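You operate a simulated robot arm through the tools that you are given. There is no shell and no other tool. Be economical: measure what you need, move in short steps, check, and stop when the job is done.

The job below is to be done with a simulated robot arm. You get a single attempt, and the scene is never put back.

## Task
Take the brown tea bag and put it on top of the scone on the end worktop.

The check looks at the end state, three seconds after you hand in, the way a careful person would. Anything else that was tipped, shoved, dropped, spilled or broken makes it a failure.

## Robot
A 6-joint arm with a two-finger parallel gripper, fixed in place. Base frame: the origin is at the foot of the arm, x ahead of it, y to its left, z up; the work surface is at about z = 0. Readings come in mm, degrees, newtons and seconds.
With the tool pointing down near the work surface it reaches from about 140 to 580 mm from the base axis. Its first joint turns from -66.0 to 66.0 degrees. Payload 2.1 kg.
The tool frame sits at the grasp point between the pads (the TCP): z along the fingers, y along the line on which they close. The tips reach 30 mm beyond it. The gripper opens to 94 mm. The fingers are 28 mm wide and 10 mm thick; the gripper's body (50 by 96 mm) begins 55 mm behind the TCP.
Orientation is told as [roll, pitch, yaw] about the base's x, y, z axes, in that order, counted from this pose: with the fingers straight down and closing along the base's y, the tool's x points along the base's -x, its y along +y and its z along -z.

## Interface
- The arm moves only by the tool drive_tool. Its arguments are lists of equal length, an entry for each row: "slide": the shift along the tool's x, y, z in mm, a list of three; "twist": the turn about the tool's z in degrees. In form: {"slide": [[x, y, z], ...], "twist": [twist, ...]}. A call has 1 to 10 rows; each row shifts and turns the commanded pose from where the row before left it, along the tool's axes as they then stand. "grip" is the opening, from 0 (shut) to 1 (fully open), set as the call begins (left out, the last holds). A row lasts 0.2 s, in which the tool goes at most 50 mm and 8.6 degrees; a call with a longer step from one row to the next is refused whole, and so is a gripper value outside its range. Where a pose cannot be reached the arm comes as near as it can. A force on the tool above 40 N (or 10 N above the force at the start of the call, whichever is more), or a blocked arm, ends the call early, and 0.2 s more pass. Each finger travels about 72 mm/s and halts on what it meets, pressing with about 44 N; the grip force reading is that of the motor and also rises with nothing between the fingers. The clock runs only during rows and for 0.2 s after the last one: add rows that do not move to give the fingers time. The reply holds the time, the measured pose of the TCP, the force on the tool along the base axes, the opening and the grip force, in the units named above and with some noise.
- Cameras (640 x 400 px; columns grow to the right, rows downward): "scene" is fixed at [43.7, -362.3, 492.1]; the picture's right is [0.84, -0.54, 0.00], its down [-0.32, -0.49, -0.81] and it looks along [0.44, 0.68, -0.58] (base axes); focal length 312 px, centre (320, 200). "wrist" rides on the gripper at [76, 14, -103] in the tool frame; the picture's right is [-0.18, 0.98, 0.00], its down [-0.75, -0.14, -0.64] and it looks along [-0.63, -0.12, 0.77] (tool axes); focal length 243 px, centre (320, 200). There is no depth. A picture from a camera that has moved, and an enlarged one, comes with that camera's place and axes in the base frame and with its lens. The place of the scene camera against the robot may be out by one fixed shift of up to 12 mm in any direction.
- grab_frame(camera): a new picture of that camera. It takes no simulated time.
- close_up(camera, box): a new picture of the part [left, top, right, bottom] of that camera's present view, enlarged. It takes no simulated time.
- sign_off(): hands the job in; it is judged then, once.

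Go step by step. Nothing tells you positions but the pictures and the camera data: compare them with the known pose of the tool, close in by small moves and look again before you grip or let go. The budget is 90 turns and 46 pictures, counting those below and the enlarged ones. Unless the task says otherwise, let go and move clear before handing in, and close with one line.

The tools are called as name(argument=value, ...) on one line, values as JSON. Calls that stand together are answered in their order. drive_tool: Moves the arm, as the interface text tells. Its arguments: {"type":"object","properties":{"slide":{"type":"array"},"twist":{"type":"array"},"grip":{"type":"number"}},"required":["slide","twist"]} The other tools are called the same way: grab_frame (camera) takes a picture; close_up (camera, box) takes an enlarged picture of a part of a camera's view; sign_off () hands the job in.

At the start:

```text
t: 0.0
ee_pos: [338.0, 82.2, 225.2]
tcp_rot: [0.0, 0.0, 0.2]
wrist_force: [-0.5, 0.2, -0.2]
opening: 93.9
grasp_force: 0.1
```

scene: 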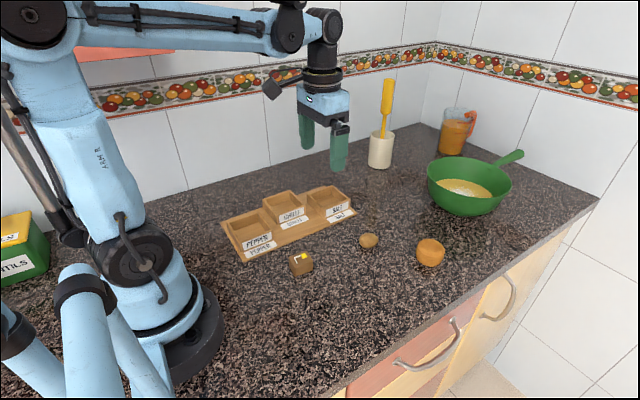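
wrist: 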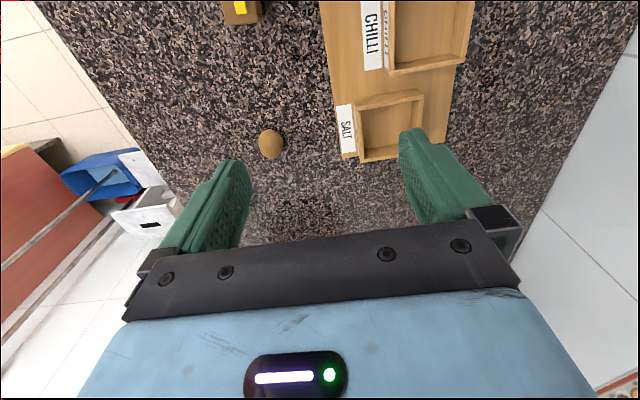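

I see a brown block with a yellow tag near (300,263), a small round thing at (368,241) and a larger bun at (430,252). I'll enlarge these to tell which is which.

close_up(camera="scene", box=[270, 220, 350, 290])

close_up(camera="scene", box=[340, 210, 460, 285])

```text
5.71 times, centred on (310, 255) of scene
camera zoom: at [43.7, -362.3, 492.1], right [0.84, -0.54, 0.0], down [-0.32, -0.49, -0.81], along [0.44, 0.68, -0.58], focal length 1780 px, centre (377, -114)
```

zoom: 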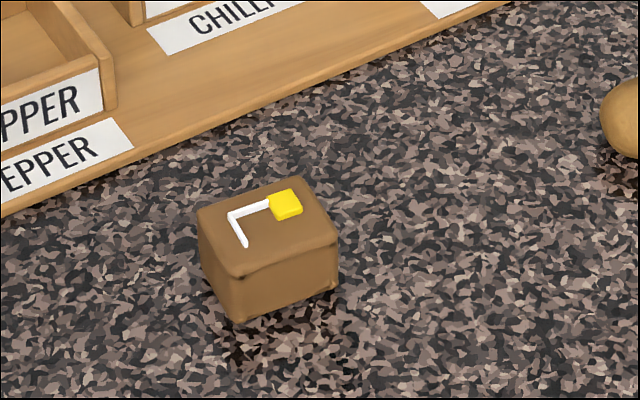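

```text
5.33 times, centred on (400, 248) of scene
camera zoom: at [43.7, -362.3, 492.1], right [0.84, -0.54, 0.0], down [-0.32, -0.49, -0.81], along [0.44, 0.68, -0.58], focal length 1662 px, centre (-107, -53)
```

zoom: 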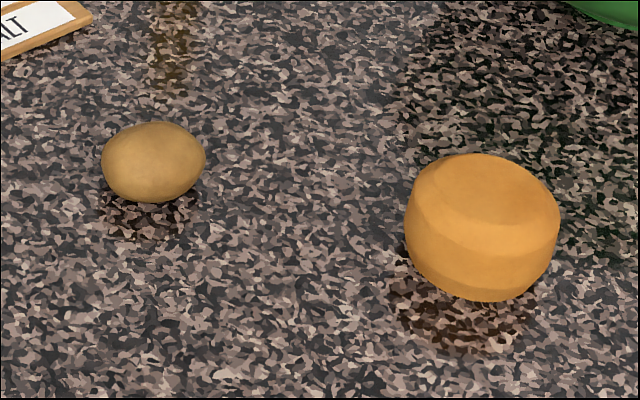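

The tea bag is the brown block at about (254, 36), roughly 41 × 36 mm and 20 mm high, turned about -7°. The scone is the bun at about (502, -88), 62 mm across. I'll move above the tea bag and check with the wrist camera.

drive_tool(slide=[[28, -16, 0], [28, -15, 0], [28, -15, 0], [0, 0, 25], [0, 0, 25], [0, 0, 25], [0, 0, 0]], twist=[0, 0, 0, 0, 0, 0, 0])

grab_frame(camera="wrist")

grab_frame(camera="scene")

```text
t: 1.6
ee_pos: [254.9, 36.9, 149.4]
tcp_rot: [0.2, 0.0, 0.1]
wrist_force: [0.4, 0.5, -0.5]
opening: 93.8
grasp_force: 0.1
```

```text
41 pictures are left
camera wrist: at [179.1, 51.2, 251.6], right [0.18, 0.98, 0.0], down [0.75, -0.14, 0.64], along [0.63, -0.12, -0.77], focal length 243 px, centre (320, 200)
```

wrist: 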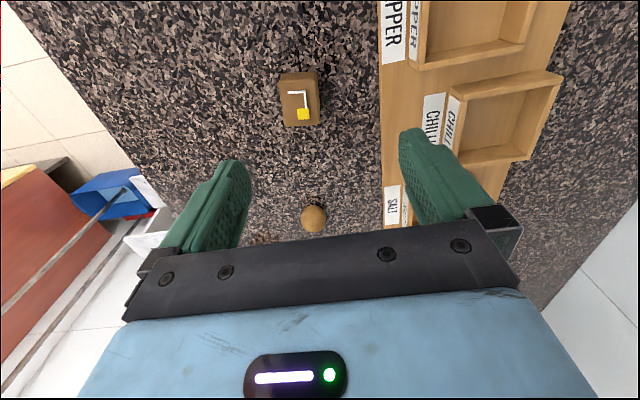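

```text
40 pictures are left
```

scene: 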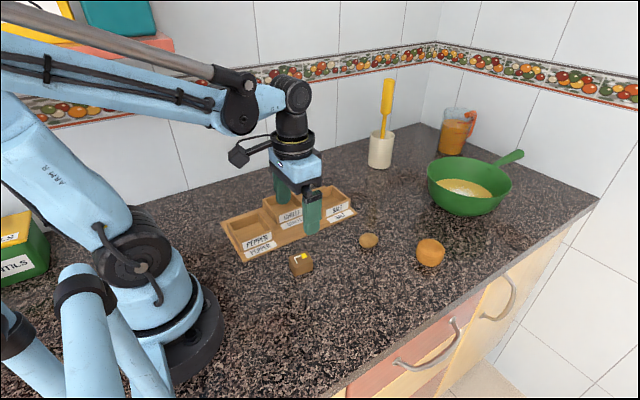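

The tea bag shows in the wrist view around (300,100). I'll enlarge it to measure it.

close_up(camera="wrist", box=[250, 55, 350, 145])

```text
4.44 times, centred on (300, 100) of wrist
camera zoom: at [179.1, 51.2, 251.6], right [0.18, 0.98, 0.0], down [0.75, -0.14, 0.64], along [0.63, -0.12, -0.77], focal length 1078 px, centre (409, 644)
```

zoom: 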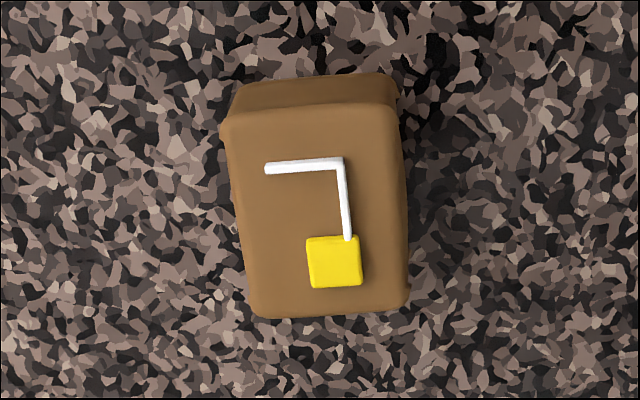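

The wrist camera puts the tea bag centre near (250.5, 18.5), with yaw about -7.5°. I trust this over the scene camera, so I'll line up, go down partway and look again.

drive_tool(slide=[[4, -18, 0], [0, 0, 0], [0, 0, 25], [0, 0, 25], [0, 0, 0]], twist=[0, 7.5, 0, 0, 0], grip=0.75)

grab_frame(camera="wrist")

close_up(camera="scene", box=[220, 150, 420, 290])

```text
t: 2.8
ee_pos: [251.4, 18.4, 99.6]
tcp_rot: [0.1, 0.0, -7.3]
wrist_force: [0.3, -0.3, 0.1]
opening: 70.6
grasp_force: 0.1
```

```text
38 pictures are left
camera wrist: at [177.8, 43.2, 202.2], right [0.31, 0.95, 0.0], down [0.73, -0.24, 0.64], along [0.61, -0.2, -0.77], focal length 243 px, centre (320, 200)
```

wrist: 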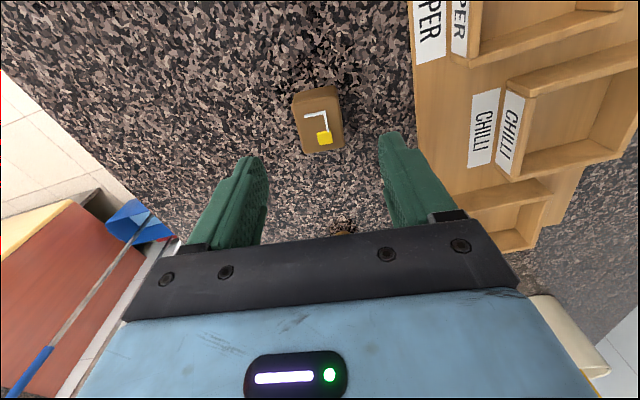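

```text
2.86 times, centred on (320, 220) of scene
camera zoom: at [43.7, -362.3, 492.1], right [0.84, -0.54, 0.0], down [-0.32, -0.49, -0.81], along [0.44, 0.68, -0.58], focal length 890 px, centre (320, 143)
```

zoom: 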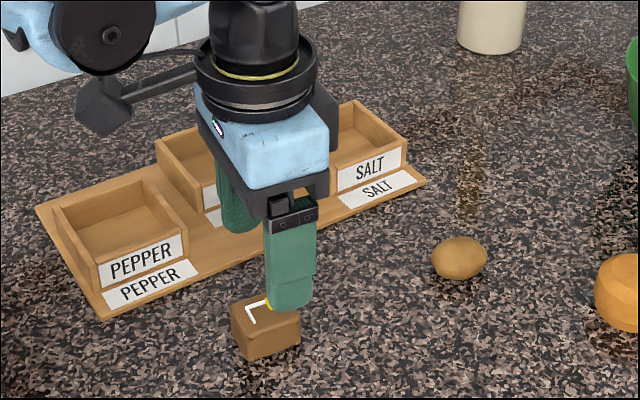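

The tea bag lies between the fingers, centre about (249, 19). I'll go down to z ≈ 36, which puts the tips about 6 mm above the surface.

drive_tool(slide=[[2, 0, 16], [0, 0, 16], [0, 0, 16], [0, 0, 15], [0, 0, 0]], twist=[1, 0, 0, 0, 0])

grab_frame(camera="wrist")

close_up(camera="scene", box=[260, 200, 360, 290])

```text
t: 4.0
ee_pos: [249.0, 18.5, 36.2]
tcp_rot: [0.0, 0.1, -8.4]
wrist_force: [0.5, 0.0, 0.8]
opening: 70.5
grasp_force: 0.1
```

```text
36 pictures are left
camera wrist: at [176.3, 44.2, 138.4], right [0.33, 0.95, 0.0], down [0.72, -0.25, 0.64], along [0.61, -0.21, -0.77], focal length 243 px, centre (320, 200)
```

wrist: 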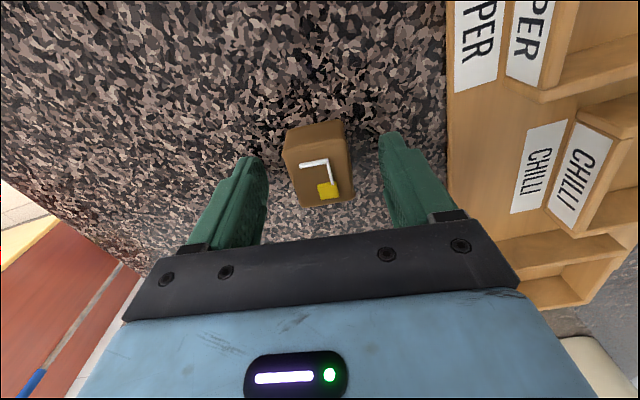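

```text
4.44 times, centred on (310, 245) of scene
camera zoom: at [43.7, -362.3, 492.1], right [0.84, -0.54, 0.0], down [-0.32, -0.49, -0.81], along [0.44, 0.68, -0.58], focal length 1385 px, centre (364, 0)
```

zoom: 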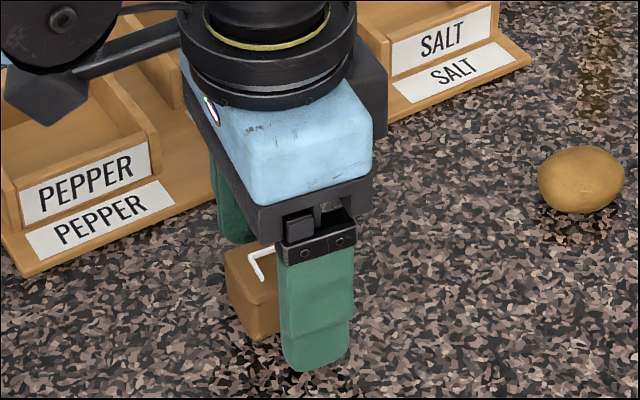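

The block is centred between the pads, so I'll close the gripper on it.

drive_tool(slide=[[0, 0, 0], [0, 0, 0], [0, 0, 0], [0, 0, 0]], twist=[0, 0, 0, 0], grip=0.2)

```text
t: 5.0
ee_pos: [249.0, 18.4, 36.2]
tcp_rot: [0.1, 0.0, -8.5]
wrist_force: [0.0, -0.4, -0.4]
opening: 34.3
grasp_force: 43.3
```

It is gripped at 34 mm wide. I'll lift gently and check the hold.

drive_tool(slide=[[0, 0, -10], [0, 0, -20], [0, 0, -30], [0, 0, -30], [0, 0, -24], [0, 0, 0]], twist=[0, 0, 0, 0, 0, 0])

close_up(camera="scene", box=[240, 150, 380, 270])

```text
t: 6.4
ee_pos: [250.5, 19.4, 150.4]
tcp_rot: [0.1, 0.0, -8.5]
wrist_force: [0.1, 0.0, 0.2]
opening: 34.1
grasp_force: 44.3
```

```text
3.33 times, centred on (310, 210) of scene
camera zoom: at [43.7, -362.3, 492.1], right [0.84, -0.54, 0.0], down [-0.32, -0.49, -0.81], along [0.44, 0.68, -0.58], focal length 1039 px, centre (353, 167)
```

zoom: 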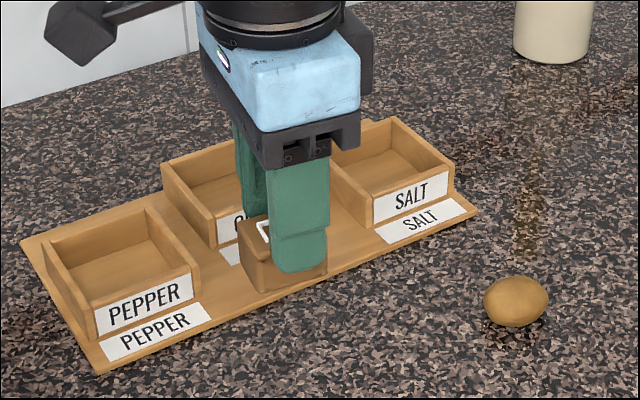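

The tea bag is held well. I'll turn back to yaw 0 and carry it at z ≈ 150 to about (490, -101), over the scone.

drive_tool(slide=[[0, 0, 0], [-30, -15, 0], [-30, -15, 0], [-30, -15, 0], [-30, -15, 0], [-30, -15, 0], [-30, -15, 0], [-30, -15, 0], [-20, -15, 0], [0, 0, 0]], twist=[-8.5, 0, 0, 0, 0, 0, 0, 0, 0, 0])

grab_frame(camera="wrist")

grab_frame(camera="scene")

```text
t: 8.6
ee_pos: [480.2, -101.3, 150.1]
tcp_rot: [0.1, 0.0, 0.1]
wrist_force: [-0.7, 0.2, -1.0]
opening: 34.1
grasp_force: 44.3
```

```text
33 pictures are left
camera wrist: at [403.8, -86.7, 253.7], right [0.18, 0.98, 0.0], down [0.75, -0.14, 0.64], along [0.63, -0.12, -0.77], focal length 243 px, centre (320, 200)
```

wrist: 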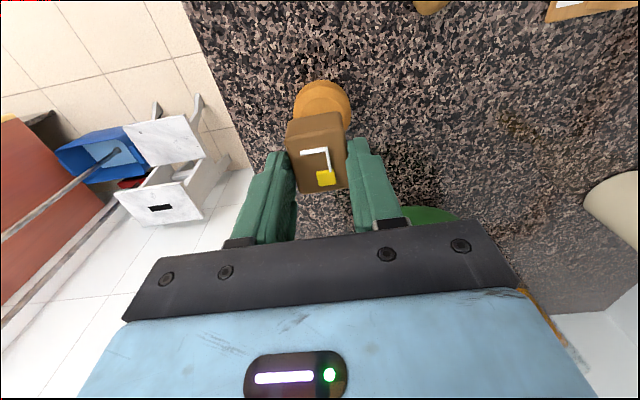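

```text
32 pictures are left
```

scene: 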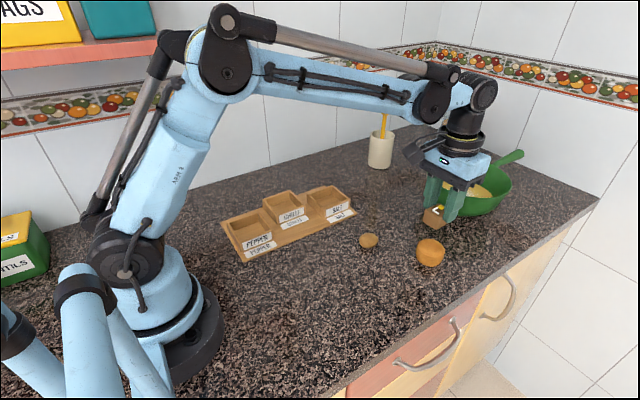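

The block partly hides the scone in the wrist view. I'll enlarge the part that shows.

close_up(camera="wrist", box=[260, 60, 380, 140])

```text
5.00 times, centred on (320, 100) of wrist
camera zoom: at [403.8, -86.7, 253.7], right [0.18, 0.98, 0.0], down [0.75, -0.14, 0.64], along [0.63, -0.12, -0.77], focal length 1213 px, centre (320, 700)
```

zoom: 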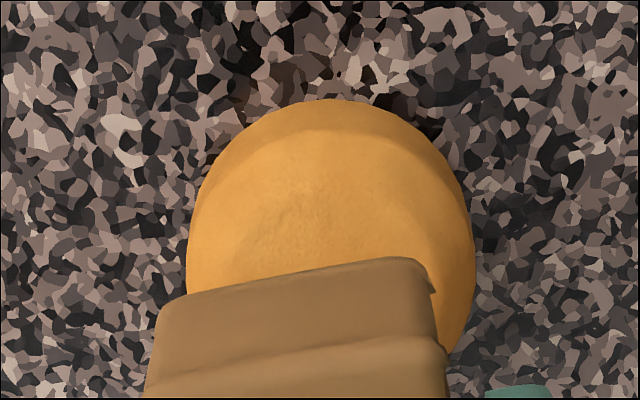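

The first estimate of the scone centre is about (486, -100). I'll move 35 mm forward at this height so the block no longer hides it, and measure the whole outline.

drive_tool(slide=[[-18, 0, 0], [-17, 0, 0], [0, 0, 0]], twist=[0, 0, 0])

close_up(camera="wrist", box=[250, 10, 400, 110])

```text
t: 9.4
ee_pos: [514.7, -100.8, 150.0]
tcp_rot: [0.0, -0.1, 0.1]
wrist_force: [0.3, -0.3, -0.1]
opening: 34.3
grasp_force: 44.5
```

```text
4.00 times, centred on (325, 60) of wrist
camera zoom: at [439.2, -86.1, 253.6], right [0.18, 0.98, 0.0], down [0.75, -0.14, 0.64], along [0.63, -0.12, -0.77], focal length 970 px, centre (300, 760)
```

zoom: 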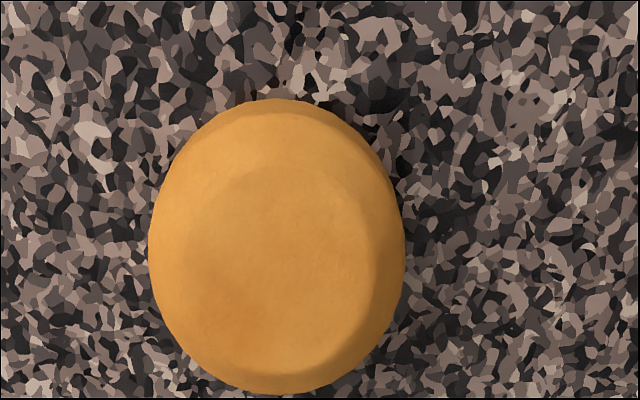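

The full outline puts the scone centre at about (489, -100.5), 57 mm across. I'll move over it and lower to z ≈ 88, so the block's underside is near 52.

drive_tool(slide=[[13, 0, 0], [13, 0, 0], [0, 0, 20], [0, 0, 20], [0, 0, 22], [0, 0, 0]], twist=[0, 0, 0, 0, 0, 0])

close_up(camera="scene", box=[380, 190, 480, 280])

grab_frame(camera="wrist")

```text
t: 10.8
ee_pos: [487.5, -100.1, 88.2]
tcp_rot: [0.1, 0.0, 0.1]
wrist_force: [-1.1, 0.3, -0.1]
opening: 34.4
grasp_force: 44.5
```

```text
4.44 times, centred on (430, 235) of scene
camera zoom: at [43.7, -362.3, 492.1], right [0.84, -0.54, 0.0], down [-0.32, -0.49, -0.81], along [0.44, 0.68, -0.58], focal length 1385 px, centre (-169, 44)
```

zoom: 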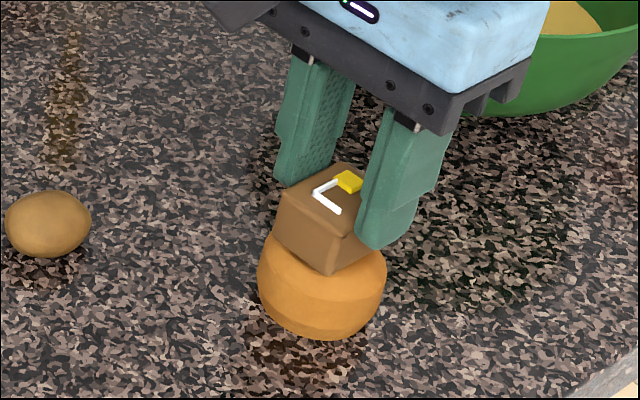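

```text
28 pictures are left
camera wrist: at [412.6, -85.6, 190.8], right [0.18, 0.98, 0.0], down [0.75, -0.14, 0.64], along [0.63, -0.12, -0.77], focal length 243 px, centre (320, 200)
```

wrist: 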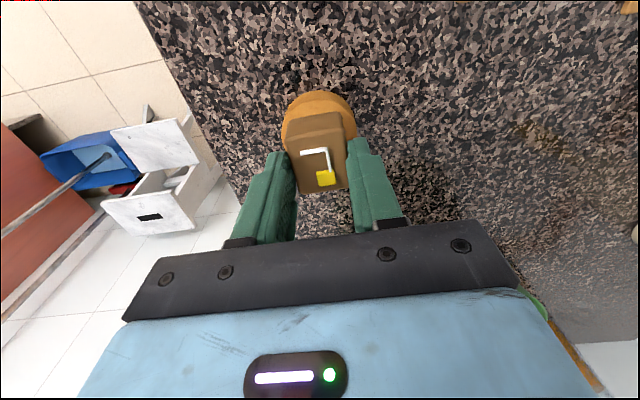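

Wrist and calibrated scene estimates agree on the scone at about (489, -101), with its top near z ≈ 34. I'll shift 2 mm forward, go down another 10 mm and check.

drive_tool(slide=[[-2.5, -0.5, 0], [0, 0, 5], [0, 0, 5], [0, 0, 0]], twist=[0, 0, 0, 0])

close_up(camera="scene", box=[395, 215, 465, 275])

close_up(camera="wrist", box=[250, 80, 390, 210])

```text
t: 11.6
ee_pos: [490.2, -101.4, 82.8]
tcp_rot: [0.1, 0.1, 0.1]
wrist_force: [-0.6, 0.0, 13.8]
opening: 34.3
grasp_force: 43.9
stopped in row 3: the force on the tool passed its limit (the readings are from after the stop); the commanded pose is now the measured one
```

```text
6.67 times, centred on (430, 245) of scene
camera zoom: at [43.6, -362.3, 492.1], right [0.84, -0.54, 0.0], down [-0.32, -0.49, -0.81], along [0.44, 0.68, -0.58], focal length 2077 px, centre (-413, -100)
```

zoom: 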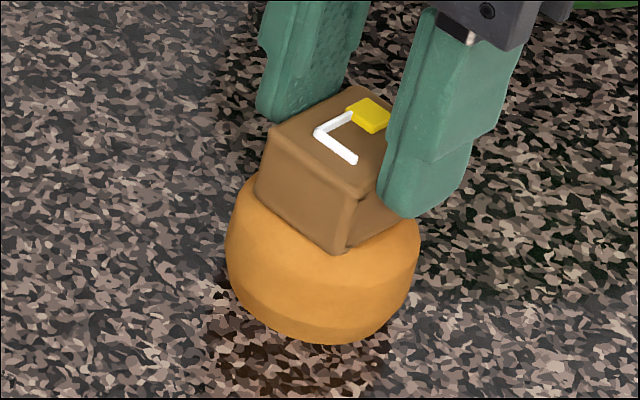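

```text
3.08 times, centred on (320, 145) of wrist
camera zoom: at [415.6, -86.3, 185.6], right [0.18, 0.98, 0.0], down [0.75, -0.14, 0.64], along [0.63, -0.12, -0.77], focal length 746 px, centre (320, 369)
```

zoom: 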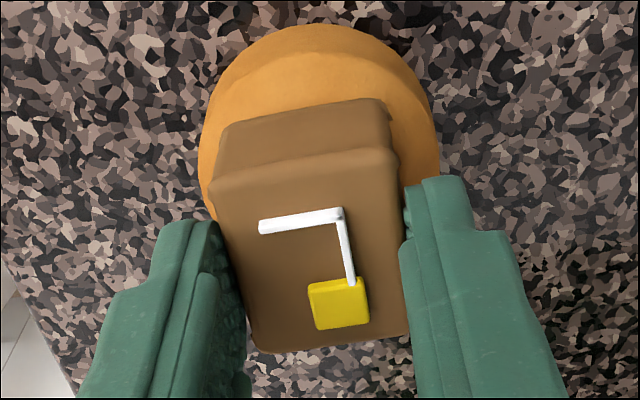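

The block touched the scone at TCP z ≈ 82.8, so the scone's top is near z ≈ 46, higher than I took it. With that height the block sits about 3 mm too far forward, so I'll lift a little, shift and set it down again in small steps.

drive_tool(slide=[[0, 0, -5], [3, 1.5, 0], [0, 0, 0], [0, 0, 2], [0, 0, 1.5], [0, 0, 0.7], [0, 0, 0.5], [0, 0, 0]], twist=[0, 0, 0, 0, 0, 0, 0, 0])

close_up(camera="scene", box=[395, 215, 465, 275])

close_up(camera="wrist", box=[250, 80, 390, 210])

```text
t: 13.4
ee_pos: [488.4, -99.5, 83.8]
tcp_rot: [0.1, 0.0, 0.1]
wrist_force: [0.8, -0.4, 10.3]
opening: 34.4
grasp_force: 44.0
```

```text
6.67 times, centred on (430, 245) of scene
camera zoom: at [43.6, -362.3, 492.1], right [0.84, -0.54, 0.0], down [-0.32, -0.49, -0.81], along [0.44, 0.68, -0.58], focal length 2077 px, centre (-413, -100)
```

zoom: 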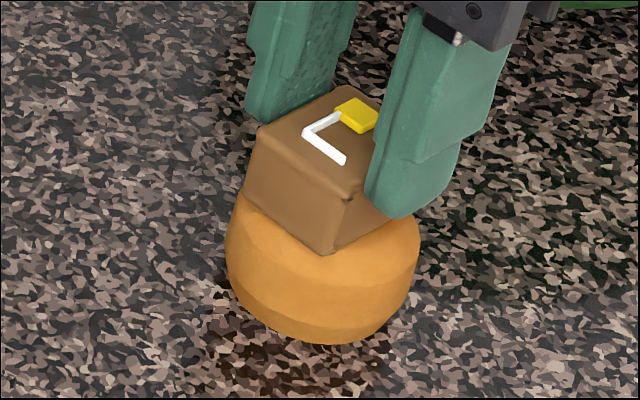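

```text
3.08 times, centred on (320, 145) of wrist
camera zoom: at [412.5, -84.6, 185.7], right [0.18, 0.98, 0.0], down [0.75, -0.14, 0.64], along [0.63, -0.12, -0.77], focal length 746 px, centre (320, 369)
```

zoom: 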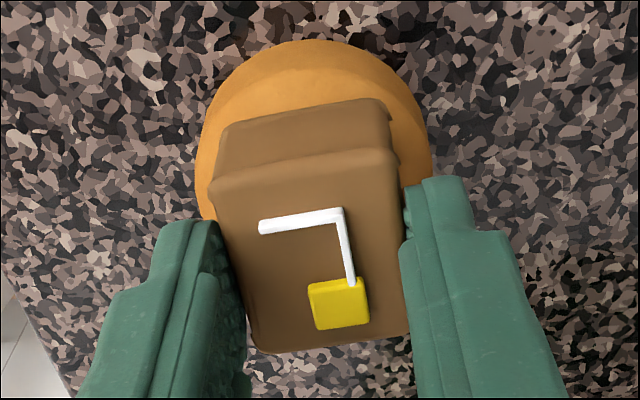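

The block sits centred on the scone and the scone has not moved. I'll ease the pressing force slightly and open the fingers.

drive_tool(slide=[[0, 0, -0.7], [0, 0, 0]], twist=[0, 0])

drive_tool(slide=[[0, 0, 0], [0, 0, 0], [0, 0, 0]], twist=[0, 0, 0], grip=0.65)

close_up(camera="scene", box=[395, 215, 465, 275])

```text
t: 14.0
ee_pos: [487.6, -100.3, 83.2]
tcp_rot: [0.0, 0.0, 0.1]
wrist_force: [1.4, -1.1, 5.8]
opening: 34.2
grasp_force: 44.0
```

```text
t: 14.8
ee_pos: [487.6, -98.6, 83.5]
tcp_rot: [0.0, 0.1, 0.1]
wrist_force: [-0.5, 0.1, -0.1]
opening: 60.8
grasp_force: 0.1
```

```text
6.67 times, centred on (430, 245) of scene
camera zoom: at [43.7, -362.3, 492.1], right [0.84, -0.54, 0.0], down [-0.32, -0.49, -0.81], along [0.44, 0.68, -0.58], focal length 2077 px, centre (-413, -100)
```

zoom: 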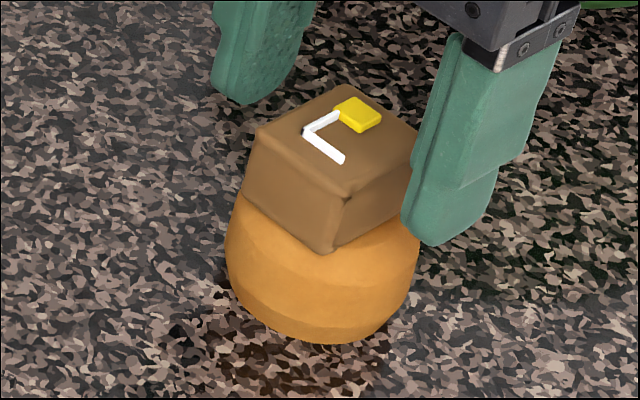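

The block rests on the scone and the fingers are free of it. I'll back straight up and check.

drive_tool(slide=[[0, 0, -10], [0, 0, -20], [0, 0, -30], [0, 0, -30], [0, 0, -20], [0, 0, 0]], twist=[0, 0, 0, 0, 0, 0])

close_up(camera="scene", box=[395, 215, 465, 275])

grab_frame(camera="scene")

```text
t: 16.2
ee_pos: [488.5, -99.8, 195.4]
tcp_rot: [0.1, 0.0, 0.1]
wrist_force: [-0.4, 0.4, -1.4]
opening: 61.2
grasp_force: 0.1
```

```text
6.67 times, centred on (430, 245) of scene
camera zoom: at [43.7, -362.3, 492.1], right [0.84, -0.54, 0.0], down [-0.32, -0.49, -0.81], along [0.44, 0.68, -0.58], focal length 2077 px, centre (-413, -100)
```

zoom: 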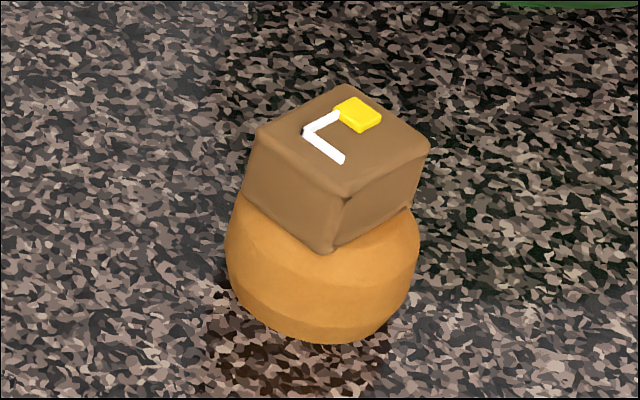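

```text
21 pictures are left
```

scene: 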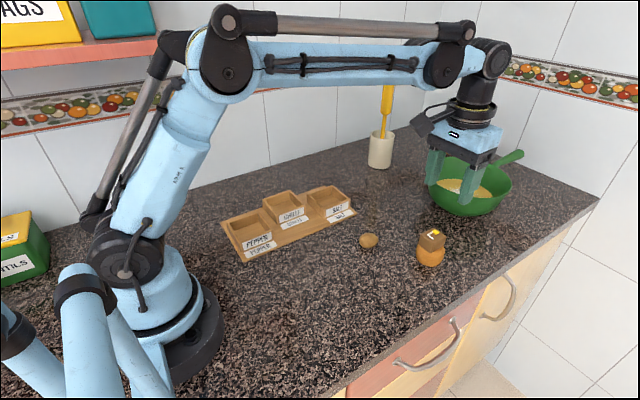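

The tea bag rests squarely on the scone, nothing else has moved, and the gripper is clear, so I'm handing in.

sign_off()

```text
The job is handed in.
```

The brown tea bag is on top of the scone, the gripper is clear of it, and the last pictures show nothing else moved.
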